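You operate a simulated robot arm through the tools that you are given. There is no shell and no other tool.

The job below is to be done with a simulated robot arm. You get a single attempt, and the scene is never put back.

Task
Rinse out beaker 72 at the basin and stand it on the grey mat.
Fine: empty it into the basin first, rinse it under the tap, tip the rinse water out too; tap off, no more than a splash spilt. Set down upright: what you pick out.
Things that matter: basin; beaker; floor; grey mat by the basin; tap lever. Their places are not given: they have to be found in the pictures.

The check looks at the end state, three seconds after you hand in, the way a careful person would. Anything else that was tipped, shoved, dropped, spilled or broken makes it a failure.

Robot
A 7-joint arm with a four-finger gripper, fixed in place. Base frame: the origin is on the floor under the middle of its stand, x ahead of it, y to its left, z up; the work surface is at about z = 886. Lengths are in mm, angles in rad, forces in N, time in s.
It reaches about 1223 mm from its shoulder. Its first joint turns from -1.204 to 3.002 rad. Payload 3.67 kg.
The tool frame sits at the grasp point between the pads (the TCP): z along the fingers, y along the line on which they close. The tips reach 28 mm beyond it. The gripper opens to 112 mm; its body begins 73 mm behind the TCP.
Orientation is that of the tool frame in the base frame, as a unit quaternion [w, x, y, z]. With the fingers straight down and closing along the base's y, the tool's x points along the base's -x, its y along +y and its z along -z.

Tools
- The arm moves only by the tool move_arm. Its argument "commands" is a list of rows, each a list of 7 numbers: the shift along the tool's x, y, z in units of 150 mm (1.0 is 150 mm), then the turn, a rotation vector about the tool's x, y, z in units of 180 degrees (1.0 is 180 degrees), then the opening, from 0 (shut) to 1 (fully open). In form: [[dx, dy, dz, ax, ay, az, jaw], ...]. A call has 1 to 20 rows; each row is the pose to reach, as a shift and turn from the pose commanded when the call began, along the tool's axes at that moment. A call with a number of a shift or a turn outside -1 to 1 is refused whole. A row lasts 0.2 s, in which the tool goes at most 50 mm and 0.15 rad; a call with a longer step from one row to the next is refused whole, and so is a gripper value outside its range. Where a pose cannot be reached the arm comes as near as it can. A force on the tool above 40 N (or 10 N above the force at the start of the call, whichever is more), or a blocked arm, ends the call early, and 0.2 s more pass. The fingers move at their own pace (about 102.5 mm/s each) and stop on an object; they squeeze with about 32 N. The grip force told is the motor's: it shows also when the fingers shut on nothing. Time passes only in rows, and 0.2 s behind the last, so rows that repeat a pose let the fingers close. The reply holds the time, the measured pose of the TCP, the force on the tool along the base axes, the opening and the grip force, in the units named above and with some noise, with the torque about the TCP (base axes, N m) and any sound that the robot's microphone picked up.
- Cameras (640 x 400 px; columns grow to the right, rows downward): "scene" is fixed at [399.5, 650, 1591.9]; the picture's right is [-0.96, -0.28, 0.00], its down [-0.14, 0.48, -0.86] and it looks along [0.24, -0.83, -0.50] (base axes); focal length 317 px, centre (320, 200). "wrist" rides on the gripper at [60, -18, -104] in the tool frame; the picture's right is [0.29, 0.96, 0.00], its down [-0.80, 0.24, -0.55] and it looks along [-0.53, 0.16, 0.83] (tool axes); focal length 234 px, centre (320, 200).
- camera(camera): a new picture of that camera. The clock stands still meanwhile.
- slide_trunk(by): slides the trunk up (or, below 0, down) by that many mm; the arm rides with it, the base frame stays. It gives what a move gives, with no picture.
- measure_at(camera, pixels): for up to 12 pixels [column, row] of the newest picture of that camera ("zoom" is the newest enlarged one), the place [x, y, z] in the base frame of the surface seen there, good to about 3 mm. The clock stands still meanwhile.
- enlarge(camera, box): a new picture of the part [left, top, right, bottom] of that camera's present view, enlarged. The clock stands still meanwhile.
- job_done(): hands the job in; it is judged then, once.

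Leave the gripper open and the arm clear of the work at the hand-in unless told otherwise.

The tools are called after "Emit:" by a JSON object that holds its "api" and its "payload". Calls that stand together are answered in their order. move_arm: Moves the arm, as the interface text tells. Its arguments: {"type":"object","properties":{"commands":{"type":"array"}},"required":["commands"]} The other tools are called the same way: slide_trunk (by) moves the trunk up or down; camera (camera) takes a picture; measure_at (camera, pixels) gives the place of the surface under pixels of a picture; enlarge (camera, box) takes an enlarged picture of a part of a camera's view; job_done () hands the job in.

At the start:

```text
clock: 0.0
eef_pos: [427.3, -596.6, 1154.6]
tool_rot: [0.001, 0.0, 1.0, -0.001]
wrist_force: [0.7, 0.3, 0.1]
moment: [0.0, 0.04, 0.02]
grip_width: 112.2
gripper_force: 0.1
trunk travel left (down, up): [-625.0, 215.0]
```

scene: 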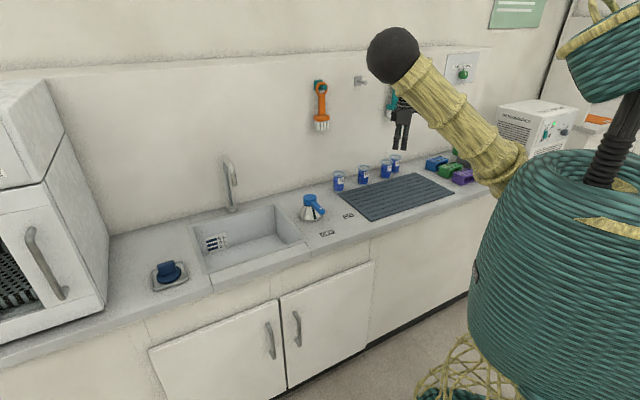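
wrist: 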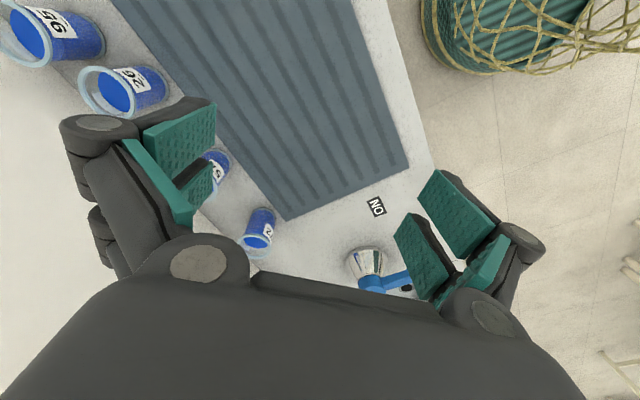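

The scene shows a bench with a sink basin around (245,235), a faucet at (230,185), a blue-handled lever at (312,207), four blue beakers at (338,180) to (395,163) and a grey ribbed mat at (397,195). I'll enlarge both views to read the labels.

Emit:
{"api": "enlarge", "payload": {"camera": "scene", "box": [290, 130, 490, 255]}}

Emit:
{"api": "enlarge", "payload": {"camera": "wrist", "box": [0, 0, 320, 300]}}

```text
3.20 times, centred on (390, 192) of scene
```

zoom: 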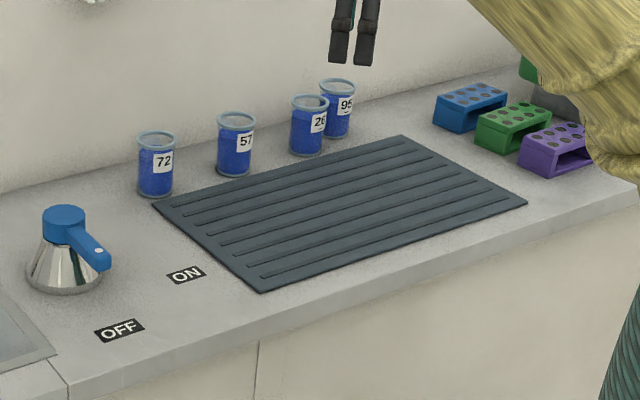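

```text
1.33 times, centred on (160, 150) of wrist
```

zoom: 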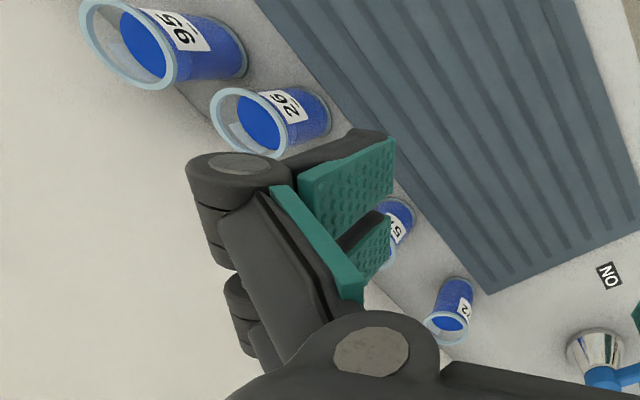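

Beaker 72 is the leftmost one at scene pixel (338,180). Next I'll measure the main points: beaker, mat, lever, labels, basin and faucet.

Emit:
{"api": "measure_at", "payload": {"camera": "scene", "pixels": [[338, 173], [338, 182], [338, 190], [363, 174], [312, 198], [320, 212], [311, 218], [348, 216], [327, 233], [338, 194], [371, 220], [455, 193]]}}

Emit:
{"api": "enlarge", "payload": {"camera": "scene", "box": [140, 140, 340, 300]}}

```text
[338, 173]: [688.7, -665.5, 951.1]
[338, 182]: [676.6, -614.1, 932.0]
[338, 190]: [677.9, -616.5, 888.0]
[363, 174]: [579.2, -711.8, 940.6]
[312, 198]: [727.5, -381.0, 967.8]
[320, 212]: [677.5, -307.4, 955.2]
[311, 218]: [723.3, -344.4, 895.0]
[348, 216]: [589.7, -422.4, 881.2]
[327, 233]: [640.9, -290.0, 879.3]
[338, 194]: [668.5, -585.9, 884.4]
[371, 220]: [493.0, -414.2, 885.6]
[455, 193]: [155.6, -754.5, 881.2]
```

```text
2.50 times, centred on (240, 220) of scene
```

zoom: 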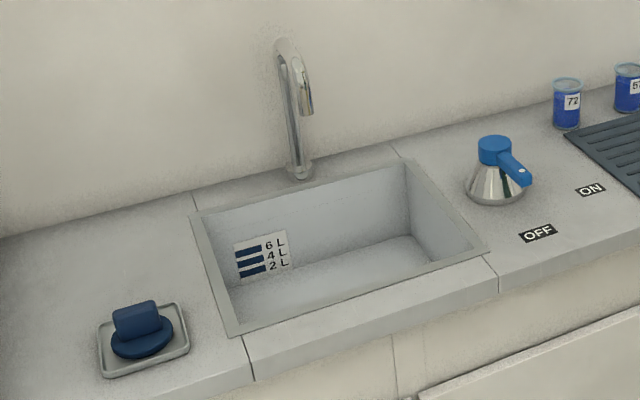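

The basin, the faucet and the lever show clearly in this zoom. Measuring them in the zoom picture gives finer positions.

Emit:
{"api": "measure_at", "payload": {"camera": "zoom", "pixels": [[195, 216], [405, 163], [485, 248], [232, 332], [290, 285], [400, 255], [300, 165], [290, 50], [306, 90], [306, 113], [300, 60], [283, 60]]}}

Emit:
{"api": "measure_at", "payload": {"camera": "scene", "pixels": [[415, 174], [339, 195], [372, 221], [453, 193], [386, 168], [395, 162], [302, 250], [250, 230], [240, 260], [435, 165], [169, 275], [320, 120]]}}

```text
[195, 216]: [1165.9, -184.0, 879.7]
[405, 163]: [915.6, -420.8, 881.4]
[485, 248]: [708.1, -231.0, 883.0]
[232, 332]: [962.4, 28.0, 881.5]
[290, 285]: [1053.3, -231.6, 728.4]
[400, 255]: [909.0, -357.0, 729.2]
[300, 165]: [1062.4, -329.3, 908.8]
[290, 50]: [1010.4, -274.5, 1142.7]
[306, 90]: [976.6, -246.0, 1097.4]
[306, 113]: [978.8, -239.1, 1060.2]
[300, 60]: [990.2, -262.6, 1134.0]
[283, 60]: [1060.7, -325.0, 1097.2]
```

```text
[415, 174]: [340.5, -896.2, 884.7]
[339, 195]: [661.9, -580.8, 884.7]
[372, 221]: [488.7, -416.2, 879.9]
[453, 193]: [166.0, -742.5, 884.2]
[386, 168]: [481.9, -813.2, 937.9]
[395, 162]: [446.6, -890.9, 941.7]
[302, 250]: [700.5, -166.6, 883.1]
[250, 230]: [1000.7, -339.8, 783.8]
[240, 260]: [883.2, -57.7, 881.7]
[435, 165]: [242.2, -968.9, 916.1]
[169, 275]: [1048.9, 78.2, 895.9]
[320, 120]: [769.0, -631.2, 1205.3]
```

The bench runs at about 45° in the base frame. Basin centre is near (938,-202), faucet outlet near (978,-242,1055), lever near (730,-385), with the OFF label at (641,-290) and ON at (590,-422). Before moving, I'll zoom in on the lever, the beaker and the faucet tip.

Emit:
{"api": "enlarge", "payload": {"camera": "scene", "box": [290, 185, 360, 240]}}

Emit:
{"api": "measure_at", "payload": {"camera": "zoom", "pixels": [[165, 120], [200, 90], [235, 120], [270, 150], [290, 190], [300, 215], [310, 240], [190, 240], [120, 280], [200, 310], [280, 280], [190, 150]]}}

```text
7.27 times, centred on (325, 212) of scene
```

zoom: 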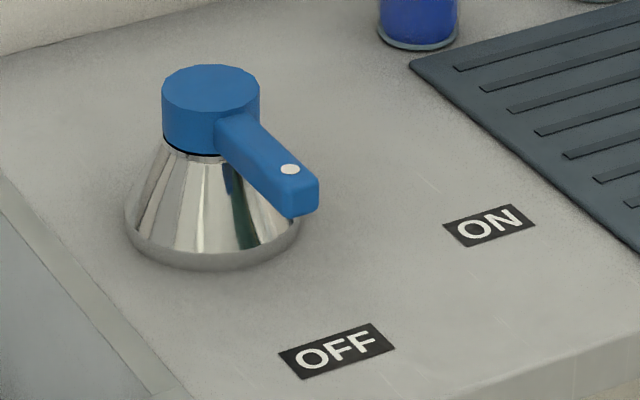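

```text
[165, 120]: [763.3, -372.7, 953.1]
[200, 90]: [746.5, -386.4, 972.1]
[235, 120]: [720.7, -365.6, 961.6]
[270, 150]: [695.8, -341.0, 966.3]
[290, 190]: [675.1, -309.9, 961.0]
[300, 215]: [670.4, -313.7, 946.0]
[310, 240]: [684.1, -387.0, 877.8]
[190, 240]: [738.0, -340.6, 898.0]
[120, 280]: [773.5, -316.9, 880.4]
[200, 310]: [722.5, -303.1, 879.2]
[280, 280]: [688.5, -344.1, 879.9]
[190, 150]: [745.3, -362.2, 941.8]
```

The lever knob centre is about (742,-387), its handle tip is at (672,-309,955), and it points at OFF. It has to swing about 60° towards ON. Next, closer looks at the beakers and the faucet tip.

Emit:
{"api": "enlarge", "payload": {"camera": "scene", "box": [320, 155, 375, 200]}}

Emit:
{"api": "measure_at", "payload": {"camera": "zoom", "pixels": [[210, 150], [150, 165], [270, 165], [215, 200], [210, 260], [215, 330], [215, 370], [215, 400], [510, 100], [510, 270], [450, 100], [560, 100]]}}

Emit:
{"api": "enlarge", "payload": {"camera": "scene", "box": [205, 145, 265, 220]}}

```text
8.89 times, centred on (348, 178) of scene
```

zoom: 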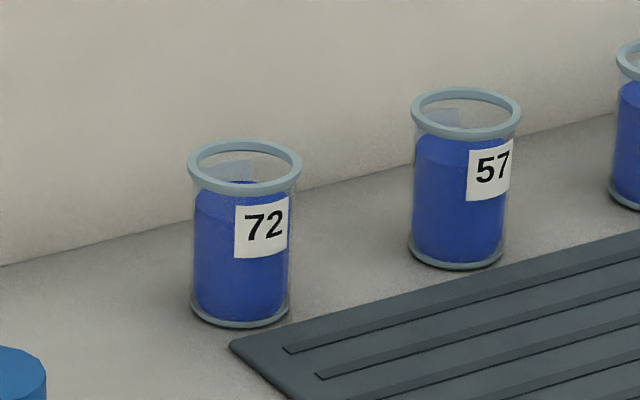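

```text
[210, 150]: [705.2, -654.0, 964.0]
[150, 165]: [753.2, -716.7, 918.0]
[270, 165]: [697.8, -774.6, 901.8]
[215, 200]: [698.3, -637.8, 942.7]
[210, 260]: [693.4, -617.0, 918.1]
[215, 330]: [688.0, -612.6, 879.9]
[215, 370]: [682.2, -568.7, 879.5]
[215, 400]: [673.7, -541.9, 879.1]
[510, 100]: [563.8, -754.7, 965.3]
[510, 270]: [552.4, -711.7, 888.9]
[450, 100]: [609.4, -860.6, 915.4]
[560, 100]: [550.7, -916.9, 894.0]
```

```text
5.33 times, centred on (235, 182) of scene
```

zoom: 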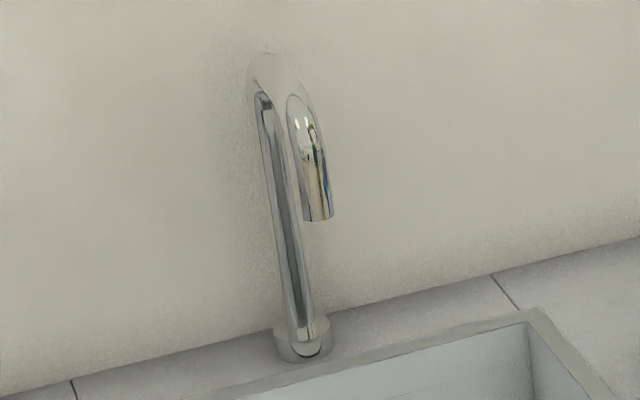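

Beaker 72 has a rim at z≈965, a body about 50 mm wide and a centre near (680,-640). I'll measure the faucet nozzle in this zoom.

Emit:
{"api": "measure_at", "payload": {"camera": "zoom", "pixels": [[316, 214], [305, 205], [330, 205], [318, 180], [308, 120], [270, 65], [300, 110], [300, 350], [280, 60], [318, 216], [325, 214], [295, 100]]}}

Emit:
{"api": "enlarge", "payload": {"camera": "scene", "box": [185, 195, 315, 295]}}

```text
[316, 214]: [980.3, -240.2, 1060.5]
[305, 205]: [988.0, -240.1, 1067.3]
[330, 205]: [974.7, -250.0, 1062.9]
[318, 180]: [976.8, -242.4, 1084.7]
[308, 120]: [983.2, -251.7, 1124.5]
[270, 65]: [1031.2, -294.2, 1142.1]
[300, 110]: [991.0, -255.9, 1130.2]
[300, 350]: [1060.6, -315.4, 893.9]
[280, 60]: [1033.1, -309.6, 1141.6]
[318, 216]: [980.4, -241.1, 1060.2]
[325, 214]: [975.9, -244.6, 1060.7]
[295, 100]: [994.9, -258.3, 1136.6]
```

```text
4.00 times, centred on (250, 245) of scene
```

zoom: 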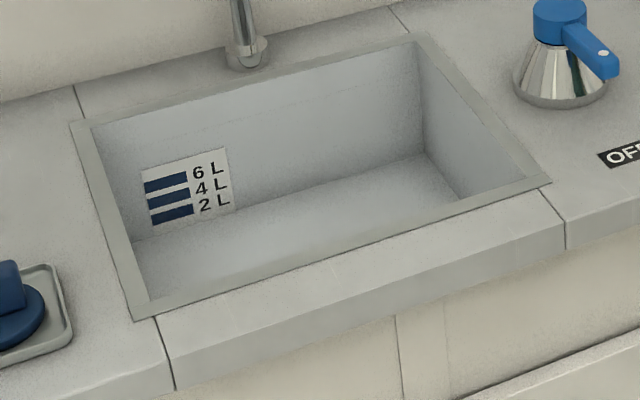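

The basin floor is at z≈729 with a 2/4/6 L gauge, and I can't see a drain from here. I'll zoom on the hand to judge its size, then bring the wrist camera round.

Emit:
{"api": "enlarge", "payload": {"camera": "scene", "box": [350, 20, 480, 160]}}

Emit:
{"api": "measure_at", "payload": {"camera": "zoom", "pixels": [[265, 330], [290, 330], [265, 250], [290, 210], [255, 285], [310, 290], [250, 240], [310, 240], [280, 160], [250, 130], [345, 200], [340, 100]]}}

```text
2.86 times, centred on (415, 90) of scene
```

zoom: 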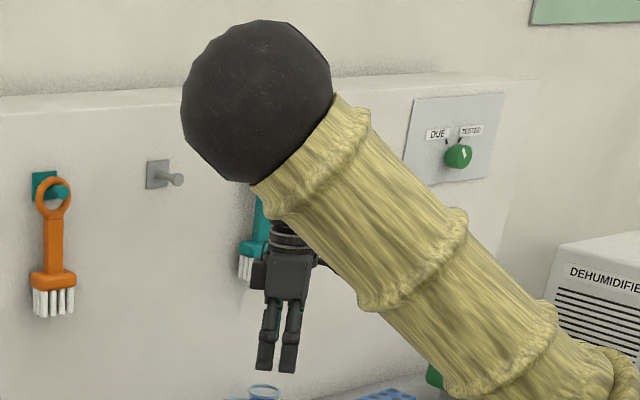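

```text
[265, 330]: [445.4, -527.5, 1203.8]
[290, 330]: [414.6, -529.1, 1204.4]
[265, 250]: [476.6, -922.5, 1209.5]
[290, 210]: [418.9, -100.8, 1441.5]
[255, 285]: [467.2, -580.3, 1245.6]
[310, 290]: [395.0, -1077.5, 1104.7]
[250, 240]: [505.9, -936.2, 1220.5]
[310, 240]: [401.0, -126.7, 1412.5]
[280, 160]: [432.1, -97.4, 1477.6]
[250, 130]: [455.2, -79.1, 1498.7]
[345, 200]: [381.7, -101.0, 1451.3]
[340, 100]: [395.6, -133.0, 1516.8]
```

The hand is about ±31 mm thick across tool x, and the wall is about 106 mm behind the beaker. I plan a side grasp from the front, tilted about 20° down, with tool x up. First step is to turn the hand 135° about vertical while shifting towards (527,-540), staying high.

Emit:
{"api": "move_arm", "payload": {"commands": [[-0.042, 0.024, 0, 0, 0, -0.047, 1], [-0.083, 0.048, 0, 0, 0, -0.094, 1], [-0.125, 0.071, 0, 0, 0, -0.141, 1], [-0.167, 0.095, 0, 0, 0, -0.1875, 1], [-0.208, 0.119, 0, 0, 0, -0.234, 1], [-0.25, 0.143, 0, 0, 0, -0.281, 1], [-0.292, 0.166, 0, 0, 0, -0.328, 1], [-0.333, 0.19, 0, 0, 0, -0.375, 1], [-0.375, 0.214, 0, 0, 0, -0.422, 1], [-0.417, 0.238, 0, 0, 0, -0.469, 1], [-0.458, 0.261, 0, 0, 0, -0.516, 1], [-0.5, 0.285, 0, 0, 0, -0.5625, 1], [-0.542, 0.309, 0, 0, 0, -0.609, 1], [-0.583, 0.333, 0, 0, 0, -0.656, 1], [-0.625, 0.356, 0, 0, 0, -0.703, 1], [-0.667, 0.38, 0, 0, 0, -0.75, 1]]}}

```text
clock: 3.4
eef_pos: [526.7, -539.7, 1154.3]
tool_rot: [0.0, 0.925, -0.381, -0.001]
wrist_force: [-1.3, 0.0, 0.0]
moment: [0.0, -0.03, 0.01]
grip_width: 112.2
gripper_force: 0.0
trunk travel left (down, up): [-625.0, 215.0]
```

The yaw worked. Tool y now lies along (-0.7,-0.7), parallel to the bench. A wrist picture will show the beaker from here.

Emit:
{"api": "camera", "payload": {"camera": "wrist"}}

Emit:
{"api": "camera", "payload": {"camera": "scene"}}

```text
taken
```

wrist: 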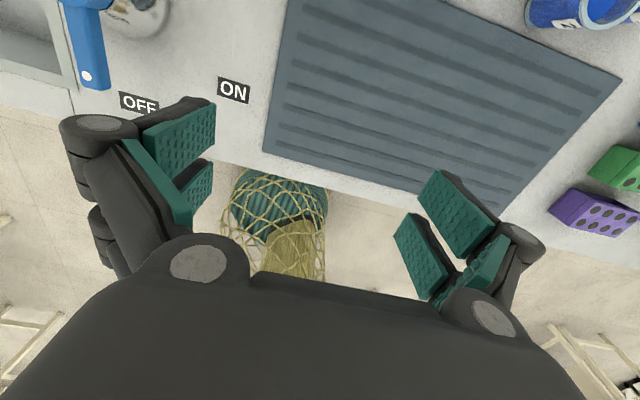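

```text
taken
```

scene: 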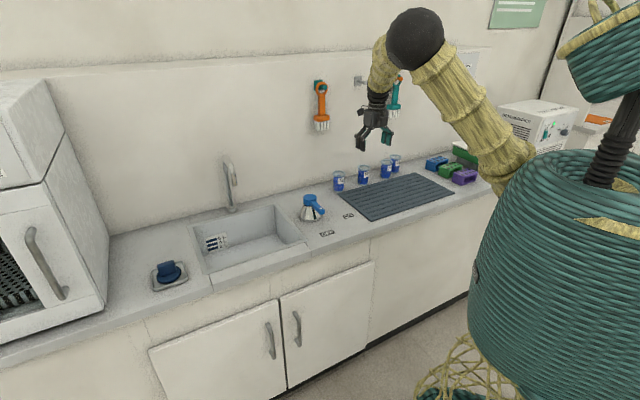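

Tilting the hand up 70° about tool y will point the fingers at the wall at 20° below horizontal, while shifting to about (577,-540,1012).

Emit:
{"api": "move_arm", "payload": {"commands": [[0.024, -0.024, 0.1, 0, 0.039, 0, 1], [0.047, -0.047, 0.2, 0, 0.078, 0, 1], [0.071, -0.07, 0.3, 0, 0.117, 0, 1], [0.095, -0.094, 0.4, 0, 0.156, 0, 1], [0.119, -0.118, 0.5, 0, 0.195, 0, 1], [0.142, -0.141, 0.6, 0, 0.233, 0, 1], [0.166, -0.164, 0.7, 0, 0.272, 0, 1], [0.19, -0.188, 0.8, 0, 0.311, 0, 1], [0.213, -0.212, 0.88, 0, 0.35, 0, 1], [0.237, -0.235, 0.95, 0, 0.389, 0, 1]]}}

Emit:
{"api": "camera", "payload": {"camera": "wrist"}}

Emit:
{"api": "camera", "payload": {"camera": "scene"}}

```text
clock: 5.6
eef_pos: [579.4, -540.6, 1013.3]
tool_rot: [0.221, 0.756, -0.311, 0.531]
wrist_force: [-0.1, -0.3, -0.7]
moment: [0.0, -0.04, 0.01]
grip_width: 112.3
gripper_force: 0.1
trunk travel left (down, up): [-625.0, 215.0]
```

```text
taken
```

wrist: 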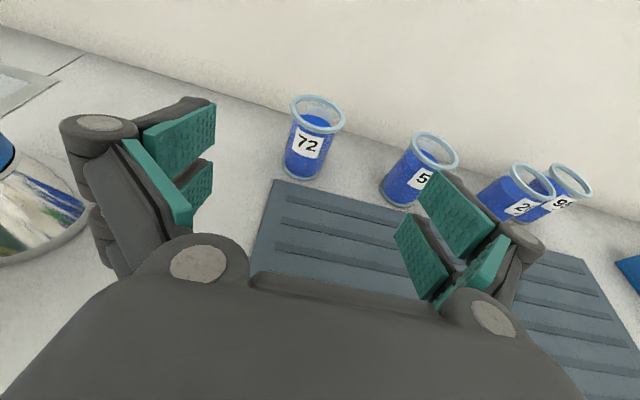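

```text
taken
```

scene: 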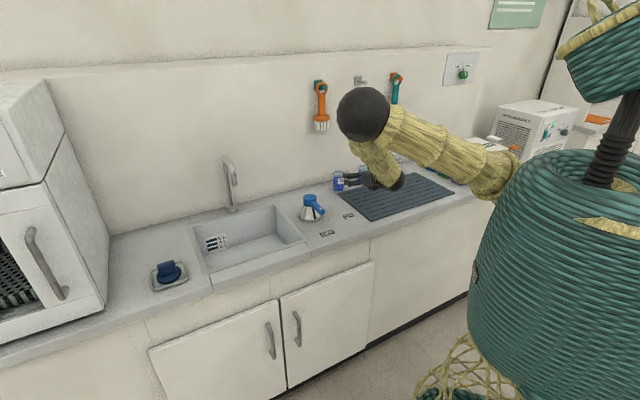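

The wrist view now shows beaker 72 at (310,140). I'll measure the beaker, and also how close the arm's wrist is to the mat in the scene view.

Emit:
{"api": "measure_at", "payload": {"camera": "wrist", "pixels": [[307, 145], [300, 165], [292, 105], [342, 120], [318, 96], [316, 127], [302, 177], [330, 150], [287, 150], [318, 110]]}}

Emit:
{"api": "enlarge", "payload": {"camera": "scene", "box": [320, 80, 530, 230]}}

Emit:
{"api": "measure_at", "payload": {"camera": "scene", "pixels": [[398, 182], [395, 188], [380, 182], [370, 180], [405, 180], [362, 110], [375, 160], [390, 178]]}}

```text
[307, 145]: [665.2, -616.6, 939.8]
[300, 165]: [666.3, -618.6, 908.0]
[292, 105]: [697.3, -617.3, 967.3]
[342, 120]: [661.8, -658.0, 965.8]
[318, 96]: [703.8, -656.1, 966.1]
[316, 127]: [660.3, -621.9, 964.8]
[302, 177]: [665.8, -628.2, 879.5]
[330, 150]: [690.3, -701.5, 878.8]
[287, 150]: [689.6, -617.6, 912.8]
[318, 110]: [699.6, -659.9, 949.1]
```

```text
2.67 times, centred on (425, 155) of scene
```

zoom: 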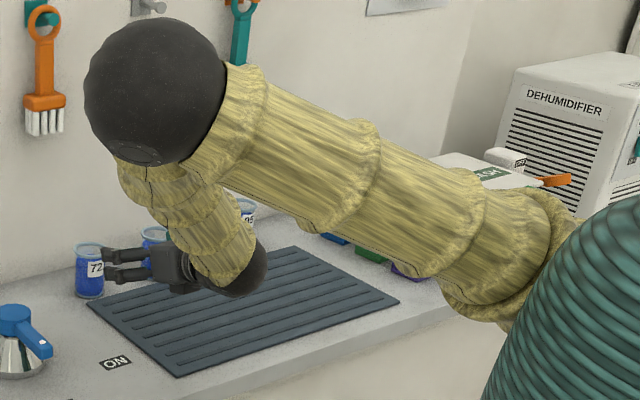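

```text
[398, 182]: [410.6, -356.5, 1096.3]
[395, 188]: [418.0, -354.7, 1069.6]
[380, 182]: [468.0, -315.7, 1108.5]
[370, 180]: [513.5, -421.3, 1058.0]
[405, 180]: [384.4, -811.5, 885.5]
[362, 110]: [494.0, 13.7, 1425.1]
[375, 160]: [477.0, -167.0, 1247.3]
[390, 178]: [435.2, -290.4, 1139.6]
```

The beaker 72 rim circle centres at about (681,-638.5), with its top at z 966 and the bench at 880. I'll lower by 34 mm along tool x, then advance about 135 mm along the finger axis, keeping the fingers open around the beaker.

Emit:
{"api": "move_arm", "payload": {"commands": [[-0.115, -0.01, 0, 0, 0, 0, 1], [-0.229, -0.018, 0, 0, 0, 0, 1], [-0.229, -0.018, 0.18, 0, 0, 0, 1], [-0.229, -0.018, 0.36, 0, 0, 0, 1], [-0.229, -0.018, 0.54, 0, 0, 0, 1], [-0.229, -0.018, 0.7, 0, 0, 0, 1], [-0.229, -0.018, 0.82, 0, 0, 0, 1], [-0.229, -0.018, 0.9, 0, 0, 0, 1]]}}

Emit:
{"api": "camera", "payload": {"camera": "wrist"}}

Emit:
{"api": "enlarge", "payload": {"camera": "scene", "box": [300, 120, 420, 220]}}

```text
clock: 7.4
eef_pos: [660.4, -619.2, 932.4]
tool_rot: [0.22, 0.757, -0.313, 0.53]
wrist_force: [-0.4, 0.3, 0.7]
moment: [0.01, -0.02, -0.01]
grip_width: 112.0
gripper_force: 0.2
trunk travel left (down, up): [-625.0, 215.0]
```

```text
taken
```

wrist: 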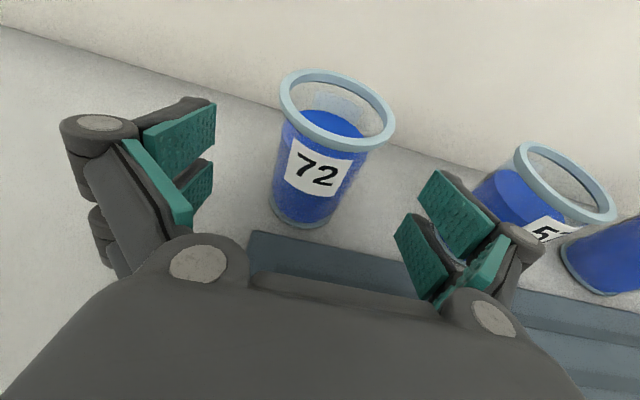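

```text
4.00 times, centred on (360, 170) of scene
```

zoom: 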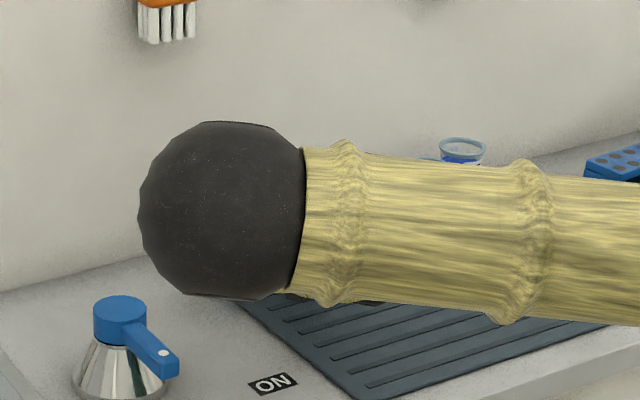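

The beaker is between the fingers. I'll check its centre again from this closer view.

Emit:
{"api": "measure_at", "payload": {"camera": "wrist", "pixels": [[283, 92], [392, 130], [352, 85], [318, 140], [320, 170], [300, 215], [310, 205], [285, 170], [345, 180], [330, 120]]}}

```text
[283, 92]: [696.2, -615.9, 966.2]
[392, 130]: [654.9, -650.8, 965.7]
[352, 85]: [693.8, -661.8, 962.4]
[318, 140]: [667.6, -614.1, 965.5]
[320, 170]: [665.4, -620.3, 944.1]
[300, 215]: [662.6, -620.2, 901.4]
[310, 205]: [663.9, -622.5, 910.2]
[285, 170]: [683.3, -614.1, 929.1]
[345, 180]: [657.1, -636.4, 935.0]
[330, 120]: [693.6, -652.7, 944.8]
```

Centre is confirmed at about (679,-638). I'll advance the last 27 mm and then close on the body.

Emit:
{"api": "move_arm", "payload": {"commands": [[0.01, 0, 0.06, 0, 0, 0, 1], [0.02, 0, 0.12, 0, 0, 0, 1], [0.02, 0, 0.18, 0, 0, 0, 1], [0.02, 0, 0.18, 0, 0, 0, 0.8], [0.02, 0, 0.18, 0, 0, 0, 0.6], [0.02, 0, 0.18, 0, 0, 0, 0.48], [0.02, 0, 0.18, 0, 0, 0, 0.4], [0.02, 0, 0.18, 0, 0, 0, 0.2], [0.02, 0, 0.18, 0, 0, 0, 0], [0.02, 0, 0.18, 0, 0, 0, 0]]}}

Emit:
{"api": "camera", "payload": {"camera": "wrist"}}

```text
clock: 9.6
eef_pos: [679.3, -636.7, 927.4]
tool_rot: [0.219, 0.757, -0.313, 0.53]
wrist_force: [0.2, 1.0, 0.1]
moment: [0.0, -0.05, -0.01]
grip_width: 50.1
gripper_force: 32.1
trunk travel left (down, up): [-625.0, 215.0]
```

```text
taken
```

wrist: 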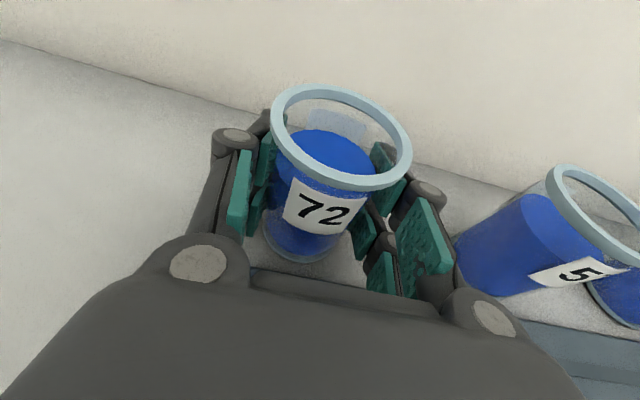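

Gripped at 50.1 mm with 32 N. I'll lift straight up slowly by 60 mm and check that the beaker comes along upright.

Emit:
{"api": "move_arm", "payload": {"commands": [[0.02, 0, -0.007, 0, 0, 0, 0], [0.06, 0, -0.022, 0, 0, 0, 0], [0.125, 0, -0.045, 0, 0, 0, 0], [0.19, 0, -0.067, 0, 0, 0, 0], [0.25, 0, -0.09, 0, 0, 0, 0], [0.315, 0, -0.112, 0, 0, 0, 0], [0.36, 0, -0.128, 0, 0, 0, 0], [0.376, 0, -0.134, 0, 0, 0, 0]]}}

Emit:
{"api": "camera", "payload": {"camera": "wrist"}}

Emit:
{"api": "camera", "payload": {"camera": "scene"}}

```text
clock: 11.4
eef_pos: [679.6, -639.7, 987.8]
tool_rot: [0.219, 0.757, -0.313, 0.53]
wrist_force: [-0.4, 0.2, -2.0]
moment: [0.0, 0.01, -0.01]
grip_width: 50.2
gripper_force: 31.2
trunk travel left (down, up): [-625.0, 215.0]
```

```text
taken
```

wrist: 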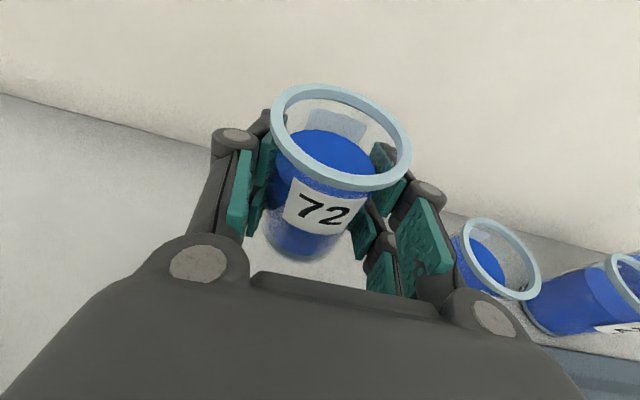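

```text
taken
```

scene: 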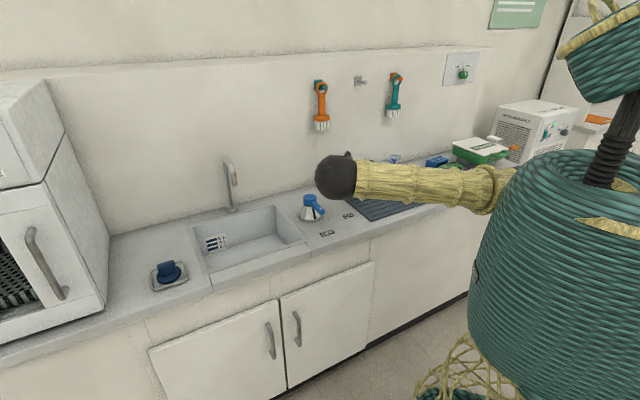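

The beaker is lifted and hanging upright, with about 2 N of load. I'll retreat from the wall and rise to z≈1068 so it clears the lever knob (top at z 972), then travel along the bench to the basin.

Emit:
{"api": "move_arm", "payload": {"commands": [[0.014, 0, -0.04, 0, 0, 0, 0], [0.049, 0, -0.14, 0, 0, 0, 0], [0.104, 0, -0.3, 0, 0, 0, 0], [0.16, 0, -0.46, 0, 0, 0, 0], [0.215, 0, -0.62, 0, 0, 0, 0], [0.257, 0, -0.74, 0, 0, 0, 0], [0.278, 0, -0.8, 0, 0, 0, 0]]}}

Emit:
{"api": "move_arm", "payload": {"commands": [[0, -0.06, 0, 0, 0, 0, 0], [0, -0.18, 0, 0, 0, 0, 0], [0, -0.36, 0, 0, 0, 0, 0], [0, -0.56, 0, 0, 0, 0, 0], [0, -0.76, 0, 0, 0, 0, 0], [0, -0.92, 0, 0, 0, 0, 0], [0, -1.0, 0, 0, 0, 0, 0]]}}

```text
clock: 13.0
eef_pos: [606.0, -573.0, 1061.6]
tool_rot: [0.221, 0.759, -0.316, 0.524]
wrist_force: [0.8, 0.5, -2.3]
moment: [0.02, 0.02, -0.03]
grip_width: 49.7
gripper_force: 32.0
trunk travel left (down, up): [-625.0, 215.0]
```

```text
clock: 14.3
eef_pos: [664.7, -500.0, 976.1]
tool_rot: [0.245, 0.79, -0.31, 0.469]
wrist_force: [0.3, 1.3, -1.5]
moment: [-0.02, 0.03, 0.02]
grip_width: 49.8
gripper_force: 31.9
trunk travel left (down, up): [-625.0, 215.0]
stopped in row 6: the arm was blocked; the commanded pose is now the measured one
```

The arm was blocked and the hand dropped to z=976, which I did not expect. I'll look before doing anything else.

Emit:
{"api": "camera", "payload": {"camera": "scene"}}

Emit:
{"api": "camera", "payload": {"camera": "wrist"}}

```text
taken
```

scene: 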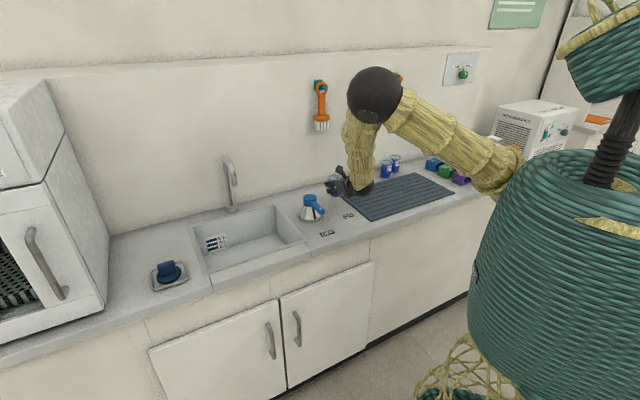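

```text
taken
```

wrist: 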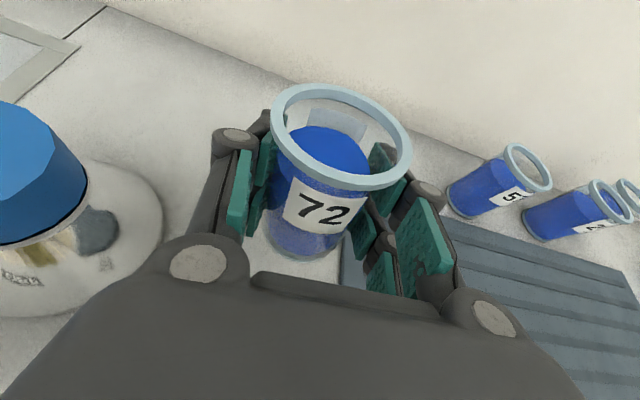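

The beaker is still held, tilted only about 8°, with no visible spill. The arm seems to have run into a joint limit, so I'll measure the elbow and forearm to understand its configuration.

Emit:
{"api": "enlarge", "payload": {"camera": "scene", "box": [300, 50, 540, 220]}}

Emit:
{"api": "measure_at", "payload": {"camera": "scene", "pixels": [[374, 95], [350, 95], [374, 72], [360, 150], [355, 185], [365, 188], [420, 130], [480, 170], [505, 165], [345, 185], [333, 185], [440, 145]]}}

```text
2.35 times, centred on (420, 135) of scene
```

zoom: 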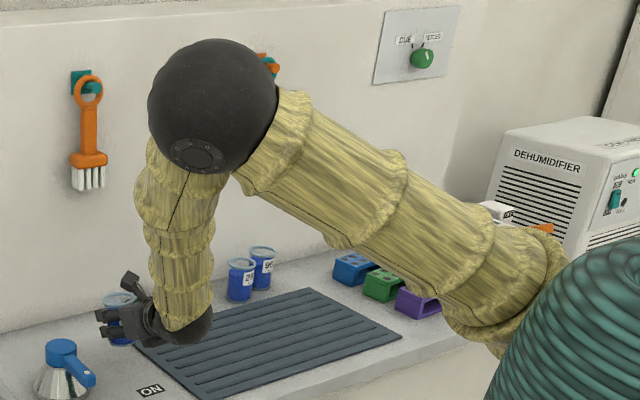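

```text
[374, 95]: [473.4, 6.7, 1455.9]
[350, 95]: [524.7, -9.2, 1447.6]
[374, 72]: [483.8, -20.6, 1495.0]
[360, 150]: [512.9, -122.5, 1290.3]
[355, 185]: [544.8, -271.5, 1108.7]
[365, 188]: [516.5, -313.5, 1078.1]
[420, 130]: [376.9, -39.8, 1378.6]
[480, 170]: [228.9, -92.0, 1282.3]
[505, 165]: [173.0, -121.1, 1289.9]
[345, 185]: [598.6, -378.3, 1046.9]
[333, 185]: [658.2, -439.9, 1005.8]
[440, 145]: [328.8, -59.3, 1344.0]
```

The arm gets cramped when the wrist is pulled in close to the shoulder. I'll push back outward towards the wall side, rise to z≈1066, and restore the upright orientation.

Emit:
{"api": "move_arm", "payload": {"commands": [[0.1, 0.006, 0.03, 0.005, 0.009, 0.006, 0], [0.25, 0.015, 0.07, 0.009, 0.017, 0.013, 0], [0.4, 0.023, 0.112, 0.014, 0.026, 0.019, 0], [0.55, 0.032, 0.154, 0.0186, 0.0349, 0.0253, 0], [0.68, 0.04, 0.19, 0.0186, 0.0349, 0.0253, 0], [0.775, 0.045, 0.217, 0.0186, 0.0349, 0.0253, 0]]}}

Emit:
{"api": "camera", "payload": {"camera": "scene"}}

```text
clock: 15.7
eef_pos: [716.6, -562.8, 1064.9]
tool_rot: [0.219, 0.755, -0.319, 0.529]
wrist_force: [0.8, 0.0, -1.2]
moment: [-0.02, 0.02, 0.0]
grip_width: 50.1
gripper_force: 32.1
trunk travel left (down, up): [-625.0, 215.0]
```

```text
taken
```

scene: 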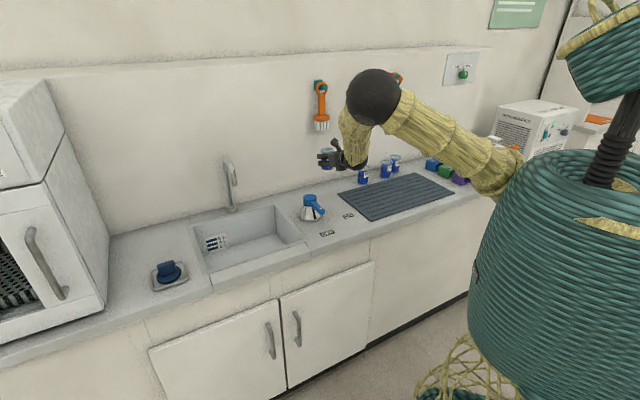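

Back on pose at (717,-563,1065) and upright. Now I'll try moving along the bench towards the basin, 75 mm to start with.

Emit:
{"api": "move_arm", "payload": {"commands": [[0, -0.08, 0, 0, 0, 0, 0], [0, -0.2, 0, 0, 0, 0, 0], [0, -0.35, 0, 0, 0, 0, 0], [0, -0.5, 0, 0, 0, 0, 0]]}}

```text
clock: 16.9
eef_pos: [761.6, -522.3, 1033.1]
tool_rot: [0.23, 0.765, -0.321, 0.51]
wrist_force: [0.5, -0.8, -1.4]
moment: [0.01, 0.04, 0.0]
grip_width: 49.9
gripper_force: 31.7
trunk travel left (down, up): [-625.0, 215.0]
stopped in row 4: the arm was blocked; the commanded pose is now the measured one
```

It blocked again going along the bench. The elbow is high and the forearm is steep, so the hand has to bend upward. Lowering the trunk while keeping the hand up should flatten the forearm. First I'll go back to the region that worked and rise to z≈1100, over clear bench.

Emit:
{"api": "move_arm", "payload": {"commands": [[0.04, 0.08, -0.016, 0.003, 0.004, 0.001, 0], [0.1, 0.2, -0.04, 0.006, 0.007, 0.003, 0], [0.165, 0.34, -0.068, 0.0103, 0.0113, 0.0043, 0], [0.23, 0.48, -0.096, 0.0103, 0.0113, 0.0043, 0], [0.3, 0.62, -0.124, 0.0103, 0.0113, 0.0043, 0], [0.36, 0.74, -0.148, 0.0103, 0.0113, 0.0043, 0], [0.396, 0.819, -0.163, 0.0103, 0.0113, 0.0043, 0]]}}

Emit:
{"api": "camera", "payload": {"camera": "scene"}}

```text
clock: 18.5
eef_pos: [676.7, -601.3, 1105.3]
tool_rot: [0.218, 0.757, -0.311, 0.532]
wrist_force: [0.1, -0.5, -1.3]
moment: [0.03, 0.02, 0.01]
grip_width: 49.8
gripper_force: 32.4
trunk travel left (down, up): [-625.0, 215.0]
```

```text
taken
```

scene: 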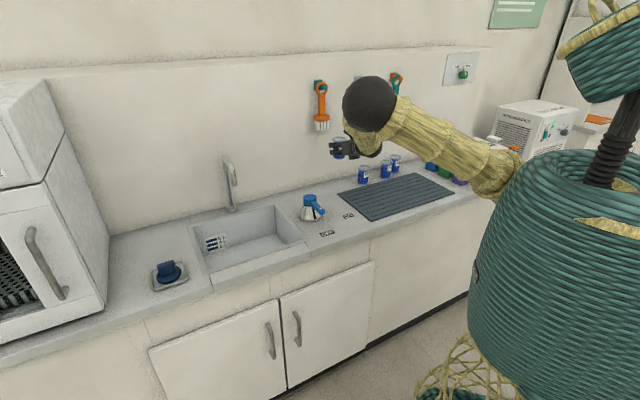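

Reached (677,-601,1105) exactly. I'll lower the trunk by 110 mm now, which takes the hand to z≈995, still clear of the bench.

Emit:
{"api": "slide_trunk", "payload": {"by": -110}}

```text
clock: 19.9
eef_pos: [676.1, -602.6, 994.5]
tool_rot: [0.22, 0.757, -0.313, 0.53]
wrist_force: [0.0, 0.9, -1.9]
moment: [0.04, 0.02, 0.02]
grip_width: 50.1
gripper_force: 32.2
trunk travel left (down, up): [-515.0, 325.0]
```

Now I'll raise the hand 110 mm with the arm, then lower the trunk again.

Emit:
{"api": "move_arm", "payload": {"commands": [[0.06, 0, -0.022, 0, 0, 0, 0], [0.17, 0, -0.061, 0, 0, 0, 0], [0.3, 0, -0.107, 0, 0, 0, 0], [0.43, 0, -0.154, 0, 0, 0, 0], [0.55, 0, -0.197, 0, 0, 0, 0], [0.64, 0, -0.229, 0, 0, 0, 0], [0.689, 0, -0.246, 0, 0, 0, 0]]}}

Emit:
{"api": "slide_trunk", "payload": {"by": -90}}

Emit:
{"api": "camera", "payload": {"camera": "scene"}}

```text
clock: 21.4
eef_pos: [661.7, -617.4, 1003.1]
tool_rot: [0.242, 0.791, -0.31, 0.469]
wrist_force: [-0.1, -0.5, -2.3]
moment: [0.04, -0.02, -0.02]
grip_width: 50.1
gripper_force: 32.1
trunk travel left (down, up): [-515.0, 325.0]
stopped in row 7: the arm was blocked; the commanded pose is now the measured one
```

```text
clock: 22.7
eef_pos: [662.1, -618.4, 920.5]
tool_rot: [0.243, 0.787, -0.311, 0.474]
wrist_force: [1.9, 0.2, 16.6]
moment: [0.35, -0.31, -0.06]
grip_width: 50.1
gripper_force: 32.1
trunk travel left (down, up): [-425.0, 415.0]
stopped: the force on the tool passed its limit at 40 N (the readings are from after the stop); the commanded pose is now the measured one
```

```text
taken
```

scene: 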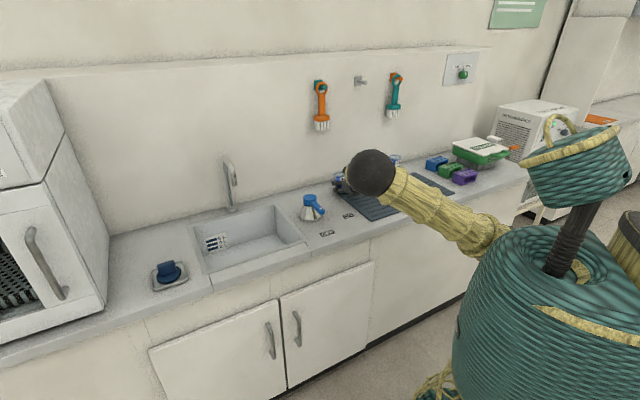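

That was my mistake. The raise was blocked, and the trunk slide then pressed the tool down onto the bench. The force now reads 16.6 N at z=920. I need to see whether the beaker is intact.

Emit:
{"api": "camera", "payload": {"camera": "wrist"}}

Emit:
{"api": "enlarge", "payload": {"camera": "scene", "box": [310, 140, 430, 230]}}

```text
taken
```

wrist: 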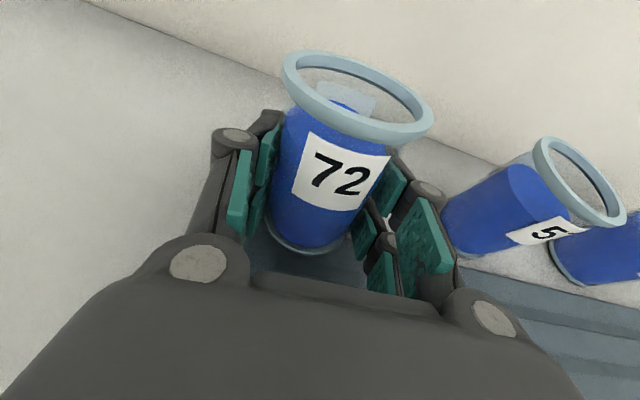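

```text
4.44 times, centred on (370, 185) of scene
```

zoom: 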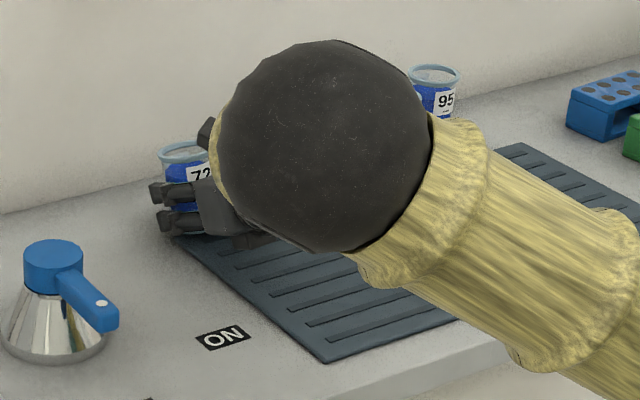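

The beaker is intact and nothing has spilt. It slid up a little in the grip and is touching the bench. I'll measure the elbow and the beaker to work out the limiting joint before moving again.

Emit:
{"api": "measure_at", "payload": {"camera": "scene", "pixels": [[371, 172], [347, 172], [371, 150], [395, 172], [371, 194], [440, 210], [480, 230], [500, 240], [420, 190]]}}

Emit:
{"api": "measure_at", "payload": {"camera": "wrist", "pixels": [[285, 75], [432, 125], [385, 75], [330, 105], [300, 245], [320, 250], [335, 180], [300, 140], [280, 235], [345, 225]]}}

```text
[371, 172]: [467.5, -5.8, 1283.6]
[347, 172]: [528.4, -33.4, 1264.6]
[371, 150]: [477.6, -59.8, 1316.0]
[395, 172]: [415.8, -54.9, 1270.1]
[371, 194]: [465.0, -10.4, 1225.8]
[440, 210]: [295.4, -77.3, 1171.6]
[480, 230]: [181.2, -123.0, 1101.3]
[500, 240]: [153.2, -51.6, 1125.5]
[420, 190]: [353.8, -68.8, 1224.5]
```

```text
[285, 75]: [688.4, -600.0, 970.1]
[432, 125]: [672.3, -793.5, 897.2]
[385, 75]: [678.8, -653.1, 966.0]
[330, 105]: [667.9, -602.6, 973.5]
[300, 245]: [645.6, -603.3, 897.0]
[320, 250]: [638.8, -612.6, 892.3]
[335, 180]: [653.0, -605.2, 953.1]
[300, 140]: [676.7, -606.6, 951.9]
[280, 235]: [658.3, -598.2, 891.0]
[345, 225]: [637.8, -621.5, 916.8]
```

My working idea: shoulder is near (75,-190), elbow swung left, and the wrist cannot straighten to less than about a 30° bend. Raising the trunk steepens the forearm, and turning the hand left increases the bend, so both should free it. First I'll lift straight up with the trunk alone by 120 mm.

Emit:
{"api": "slide_trunk", "payload": {"by": 120}}

Emit:
{"api": "camera", "payload": {"camera": "wrist"}}

Emit:
{"api": "camera", "payload": {"camera": "scene"}}

```text
clock: 24.2
eef_pos: [664.2, -619.2, 1037.6]
tool_rot: [0.243, 0.788, -0.311, 0.473]
wrist_force: [0.2, -0.1, -0.7]
moment: [-0.01, 0.0, 0.02]
grip_width: 50.1
gripper_force: 32.4
trunk travel left (down, up): [-545.0, 295.0]
```

```text
taken
```

wrist: 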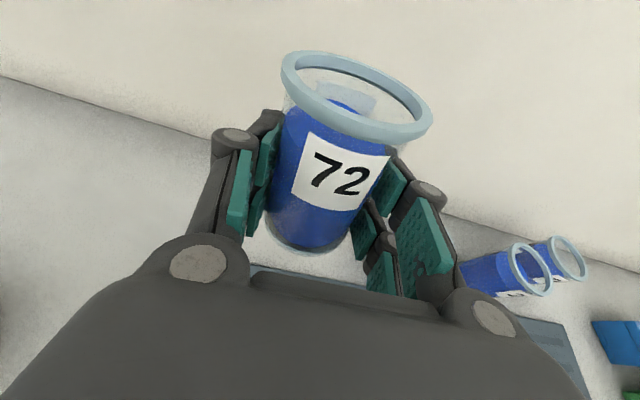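

```text
taken
```

scene: 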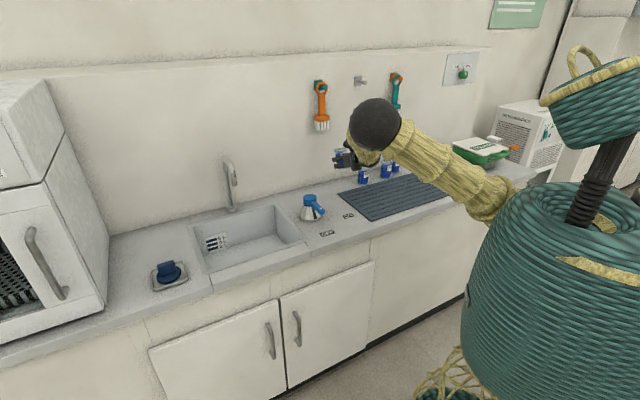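

Lifted clear, and the beaker is still firmly held. I'll measure how it sits in the grip now.

Emit:
{"api": "measure_at", "payload": {"camera": "wrist", "pixels": [[285, 68], [428, 125], [390, 80], [320, 55], [300, 95], [330, 112], [375, 132], [405, 136], [290, 235], [320, 247], [275, 215], [345, 235]]}}

Emit:
{"api": "enlarge", "payload": {"camera": "scene", "box": [310, 130, 390, 200]}}

```text
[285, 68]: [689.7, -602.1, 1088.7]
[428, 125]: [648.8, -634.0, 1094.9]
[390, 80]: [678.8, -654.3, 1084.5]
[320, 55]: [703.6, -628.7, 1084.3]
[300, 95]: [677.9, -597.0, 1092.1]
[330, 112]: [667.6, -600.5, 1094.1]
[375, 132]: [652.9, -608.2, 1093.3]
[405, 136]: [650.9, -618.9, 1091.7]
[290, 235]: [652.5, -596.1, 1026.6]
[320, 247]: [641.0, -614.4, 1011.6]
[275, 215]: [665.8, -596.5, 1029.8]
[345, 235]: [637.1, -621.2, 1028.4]
```

```text
5.71 times, centred on (350, 165) of scene
```

zoom: 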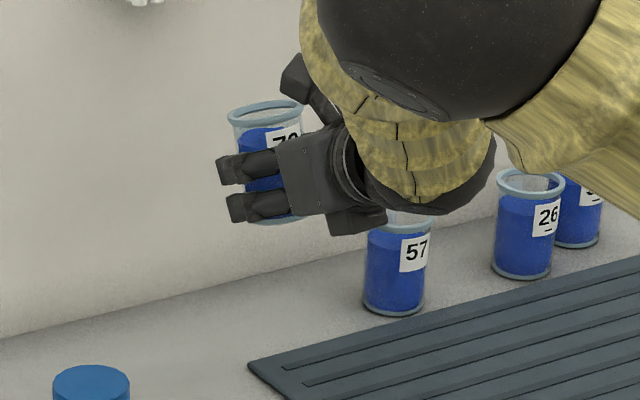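

The beaker now sits upright when the hand is tilted about 15° down. Its rim is 52 mm above the TCP and its base about 34 mm below. I'll turn the hand left to azimuth -20° and tilt 15°, in place.

Emit:
{"api": "move_arm", "payload": {"commands": [[0, 0, 0, 0.02, 0.009, -0.003, 0], [0, 0, 0, 0.052, 0.023, -0.009, 0], [0, 0, 0, 0.085, 0.038, -0.0145, 0], [0, 0, 0, 0.118, 0.052, -0.02, 0], [0, 0, 0, 0.14, 0.062, -0.024, 0], [0, 0, 0, 0.1466, 0.0649, -0.0251, 0]]}}

```text
clock: 25.6
eef_pos: [663.4, -618.6, 1038.3]
tool_rot: [0.104, 0.783, -0.136, 0.598]
wrist_force: [-0.1, 0.6, -1.0]
moment: [-0.02, 0.01, -0.01]
grip_width: 49.9
gripper_force: 32.2
trunk travel left (down, up): [-545.0, 295.0]
```

That worked exactly, so the bend hypothesis holds. Now I'll move towards the basin by (+100,+100,+20) mm while yawing another 10° left.

Emit:
{"api": "move_arm", "payload": {"commands": [[0.014, -0.05, 0.021, 0.003, 0, -0.0009, 0], [0.042, -0.153, 0.064, 0.0096, 0, -0.0026, 0], [0.08, -0.29, 0.12, 0.018, 0, -0.005, 0], [0.12, -0.435, 0.18, 0.0273, 0, -0.0075, 0], [0.16, -0.58, 0.24, 0.0365, 0, -0.01, 0], [0.2, -0.72, 0.3, 0.0456, 0, -0.0124, 0], [0.226, -0.82, 0.34, 0.0515, 0, -0.014, 0], [0.235, -0.852, 0.353, 0.0536, 0, -0.0146, 0]]}}

Emit:
{"api": "camera", "payload": {"camera": "scene"}}

```text
clock: 27.4
eef_pos: [764.2, -518.2, 1058.3]
tool_rot: [0.053, 0.792, -0.069, 0.604]
wrist_force: [0.3, 0.1, -1.3]
moment: [0.0, 0.04, 0.01]
grip_width: 50.1
gripper_force: 31.8
trunk travel left (down, up): [-545.0, 295.0]
```

```text
taken
```

scene: 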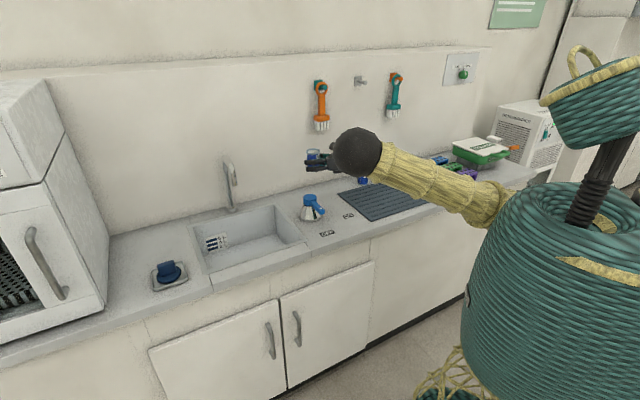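

Good, no blocking this time. Next leg is (+50,+140) with another 10° yaw left, passing above the lever with plenty of height.

Emit:
{"api": "move_arm", "payload": {"commands": [[0.003, -0.06, 0.01, 0.003, 0, -0.0009, 0], [0.008, -0.175, 0.029, 0.0096, 0, -0.0026, 0], [0.015, -0.33, 0.054, 0.018, 0, -0.005, 0], [0.023, -0.5, 0.082, 0.0273, 0, -0.0075, 0], [0.031, -0.665, 0.109, 0.0365, 0, -0.01, 0], [0.038, -0.82, 0.134, 0.0456, 0, -0.0124, 0], [0.043, -0.935, 0.153, 0.0515, 0, -0.014, 0], [0.045, -0.977, 0.16, 0.0536, 0, -0.0147, 0]]}}

```text
clock: 29.4
eef_pos: [796.7, -405.3, 980.8]
tool_rot: [0.006, 0.825, -0.017, 0.565]
wrist_force: [-5.3, -0.4, 27.8]
moment: [0.89, 1.1, 0.01]
grip_width: 50.2
gripper_force: 31.4
trunk travel left (down, up): [-545.0, 295.0]
stopped in row 8: the arm was blocked; the commanded pose is now the measured one
```

It was blocked again. The hand sank to z=981 and now presses on something with 28 N, probably the lever knob. I'll look before moving.

Emit:
{"api": "camera", "payload": {"camera": "wrist"}}

Emit:
{"api": "camera", "payload": {"camera": "scene"}}

Emit:
{"api": "enlarge", "payload": {"camera": "scene", "box": [270, 130, 370, 240]}}

```text
taken
```

wrist: 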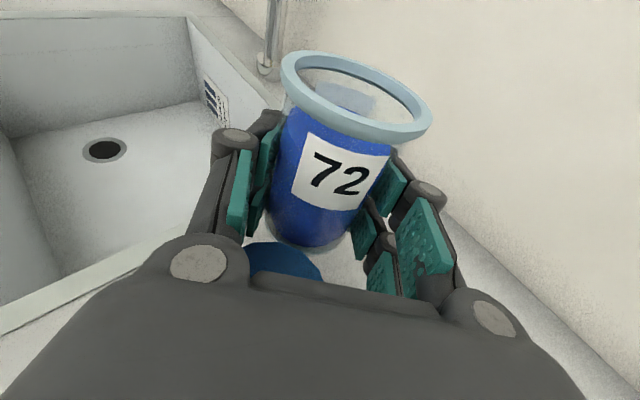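

```text
taken
```

scene: 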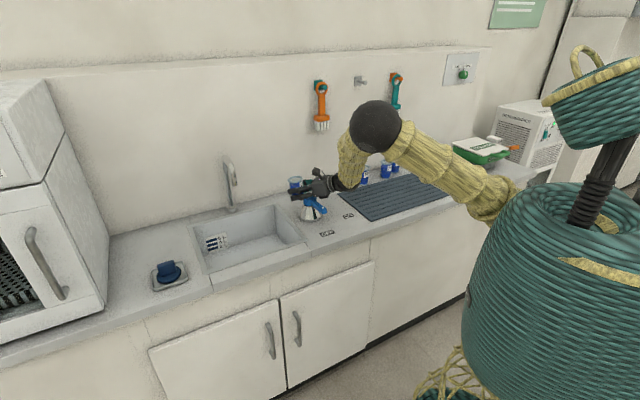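

```text
3.64 times, centred on (320, 185) of scene
```

zoom: 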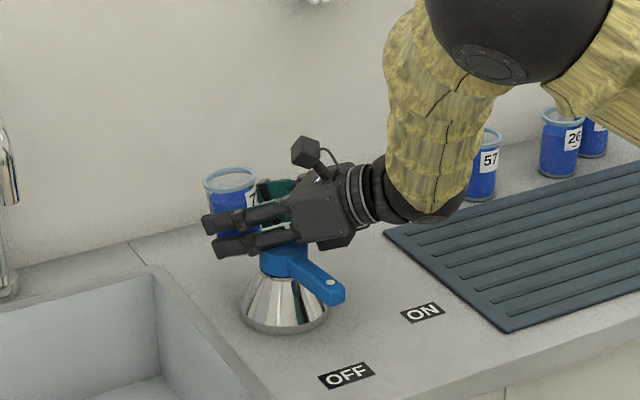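

The hand is sitting on top of the lever knob. The beaker is fine and the handle still points at OFF. I'll measure the elbow first, then lift straight up with the trunk.

Emit:
{"api": "measure_at", "payload": {"camera": "scene", "pixels": [[376, 127], [352, 127], [400, 127], [376, 104], [430, 160], [470, 185], [350, 165], [340, 180]]}}

Emit:
{"api": "slide_trunk", "payload": {"by": 80}}

```text
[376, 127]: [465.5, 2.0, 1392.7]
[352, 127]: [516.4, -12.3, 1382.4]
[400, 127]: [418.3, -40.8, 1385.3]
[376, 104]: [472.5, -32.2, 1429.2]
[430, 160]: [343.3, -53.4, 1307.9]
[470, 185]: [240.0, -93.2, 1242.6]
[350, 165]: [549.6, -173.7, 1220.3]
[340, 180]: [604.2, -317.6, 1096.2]
```

```text
clock: 30.5
eef_pos: [798.7, -405.1, 1056.4]
tool_rot: [0.005, 0.827, -0.016, 0.563]
wrist_force: [0.4, 0.4, -1.2]
moment: [-0.03, 0.0, 0.02]
grip_width: 50.0
gripper_force: 31.9
trunk travel left (down, up): [-625.0, 215.0]
```

The shoulder joint appears to hit its limit whenever the elbow swings too far left (about 19° azimuth from the shoulder). Raising the trunk should bring the elbow back from that limit. I'm clear of the lever now, so I'll raise the trunk 100 mm and then lower the hand with the arm, one call at a time.

Emit:
{"api": "slide_trunk", "payload": {"by": 100}}

```text
clock: 31.9
eef_pos: [798.4, -403.7, 1157.3]
tool_rot: [0.006, 0.826, -0.017, 0.563]
wrist_force: [-0.1, 1.0, -1.3]
moment: [0.0, 0.01, 0.01]
grip_width: 50.0
gripper_force: 32.0
trunk travel left (down, up): [-725.0, 115.0]
```

Now I'll lower the hand 70 mm with the arm, bringing the tilt back to 15° so the beaker is upright.

Emit:
{"api": "move_arm", "payload": {"commands": [[-0.03, 0, 0.012, 0, 0.006, 0, 0], [-0.11, 0.001, 0.043, 0, 0.014, 0, 0], [-0.2, 0.002, 0.078, 0, 0.022, 0, 0], [-0.3, 0.003, 0.118, 0, 0.03, 0, 0], [-0.39, 0.004, 0.153, 0, 0.036, 0, 0], [-0.434, 0.004, 0.17, 0, 0.036, 0, 0]]}}

Emit:
{"api": "camera", "payload": {"camera": "scene"}}

```text
clock: 33.3
eef_pos: [800.4, -401.9, 1087.9]
tool_rot: [0.007, 0.793, -0.014, 0.61]
wrist_force: [0.2, 0.1, -1.5]
moment: [0.01, 0.04, 0.01]
grip_width: 50.0
gripper_force: 32.4
trunk travel left (down, up): [-725.0, 115.0]
```

```text
taken
```

scene: 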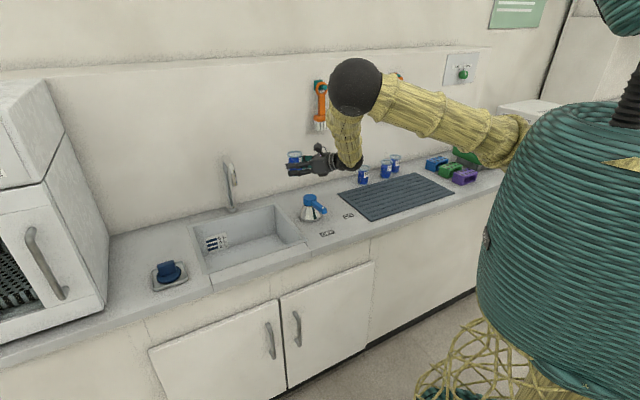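

That worked, and the elbow has moved off its limit. I'll raise the trunk another 100 mm.

Emit:
{"api": "slide_trunk", "payload": {"by": 100}}

```text
clock: 34.6
eef_pos: [798.8, -403.3, 1188.0]
tool_rot: [0.006, 0.793, -0.014, 0.609]
wrist_force: [0.5, 1.0, -2.1]
moment: [-0.02, -0.02, 0.02]
grip_width: 49.8
gripper_force: 32.0
trunk travel left (down, up): [-825.0, 15.0]
```

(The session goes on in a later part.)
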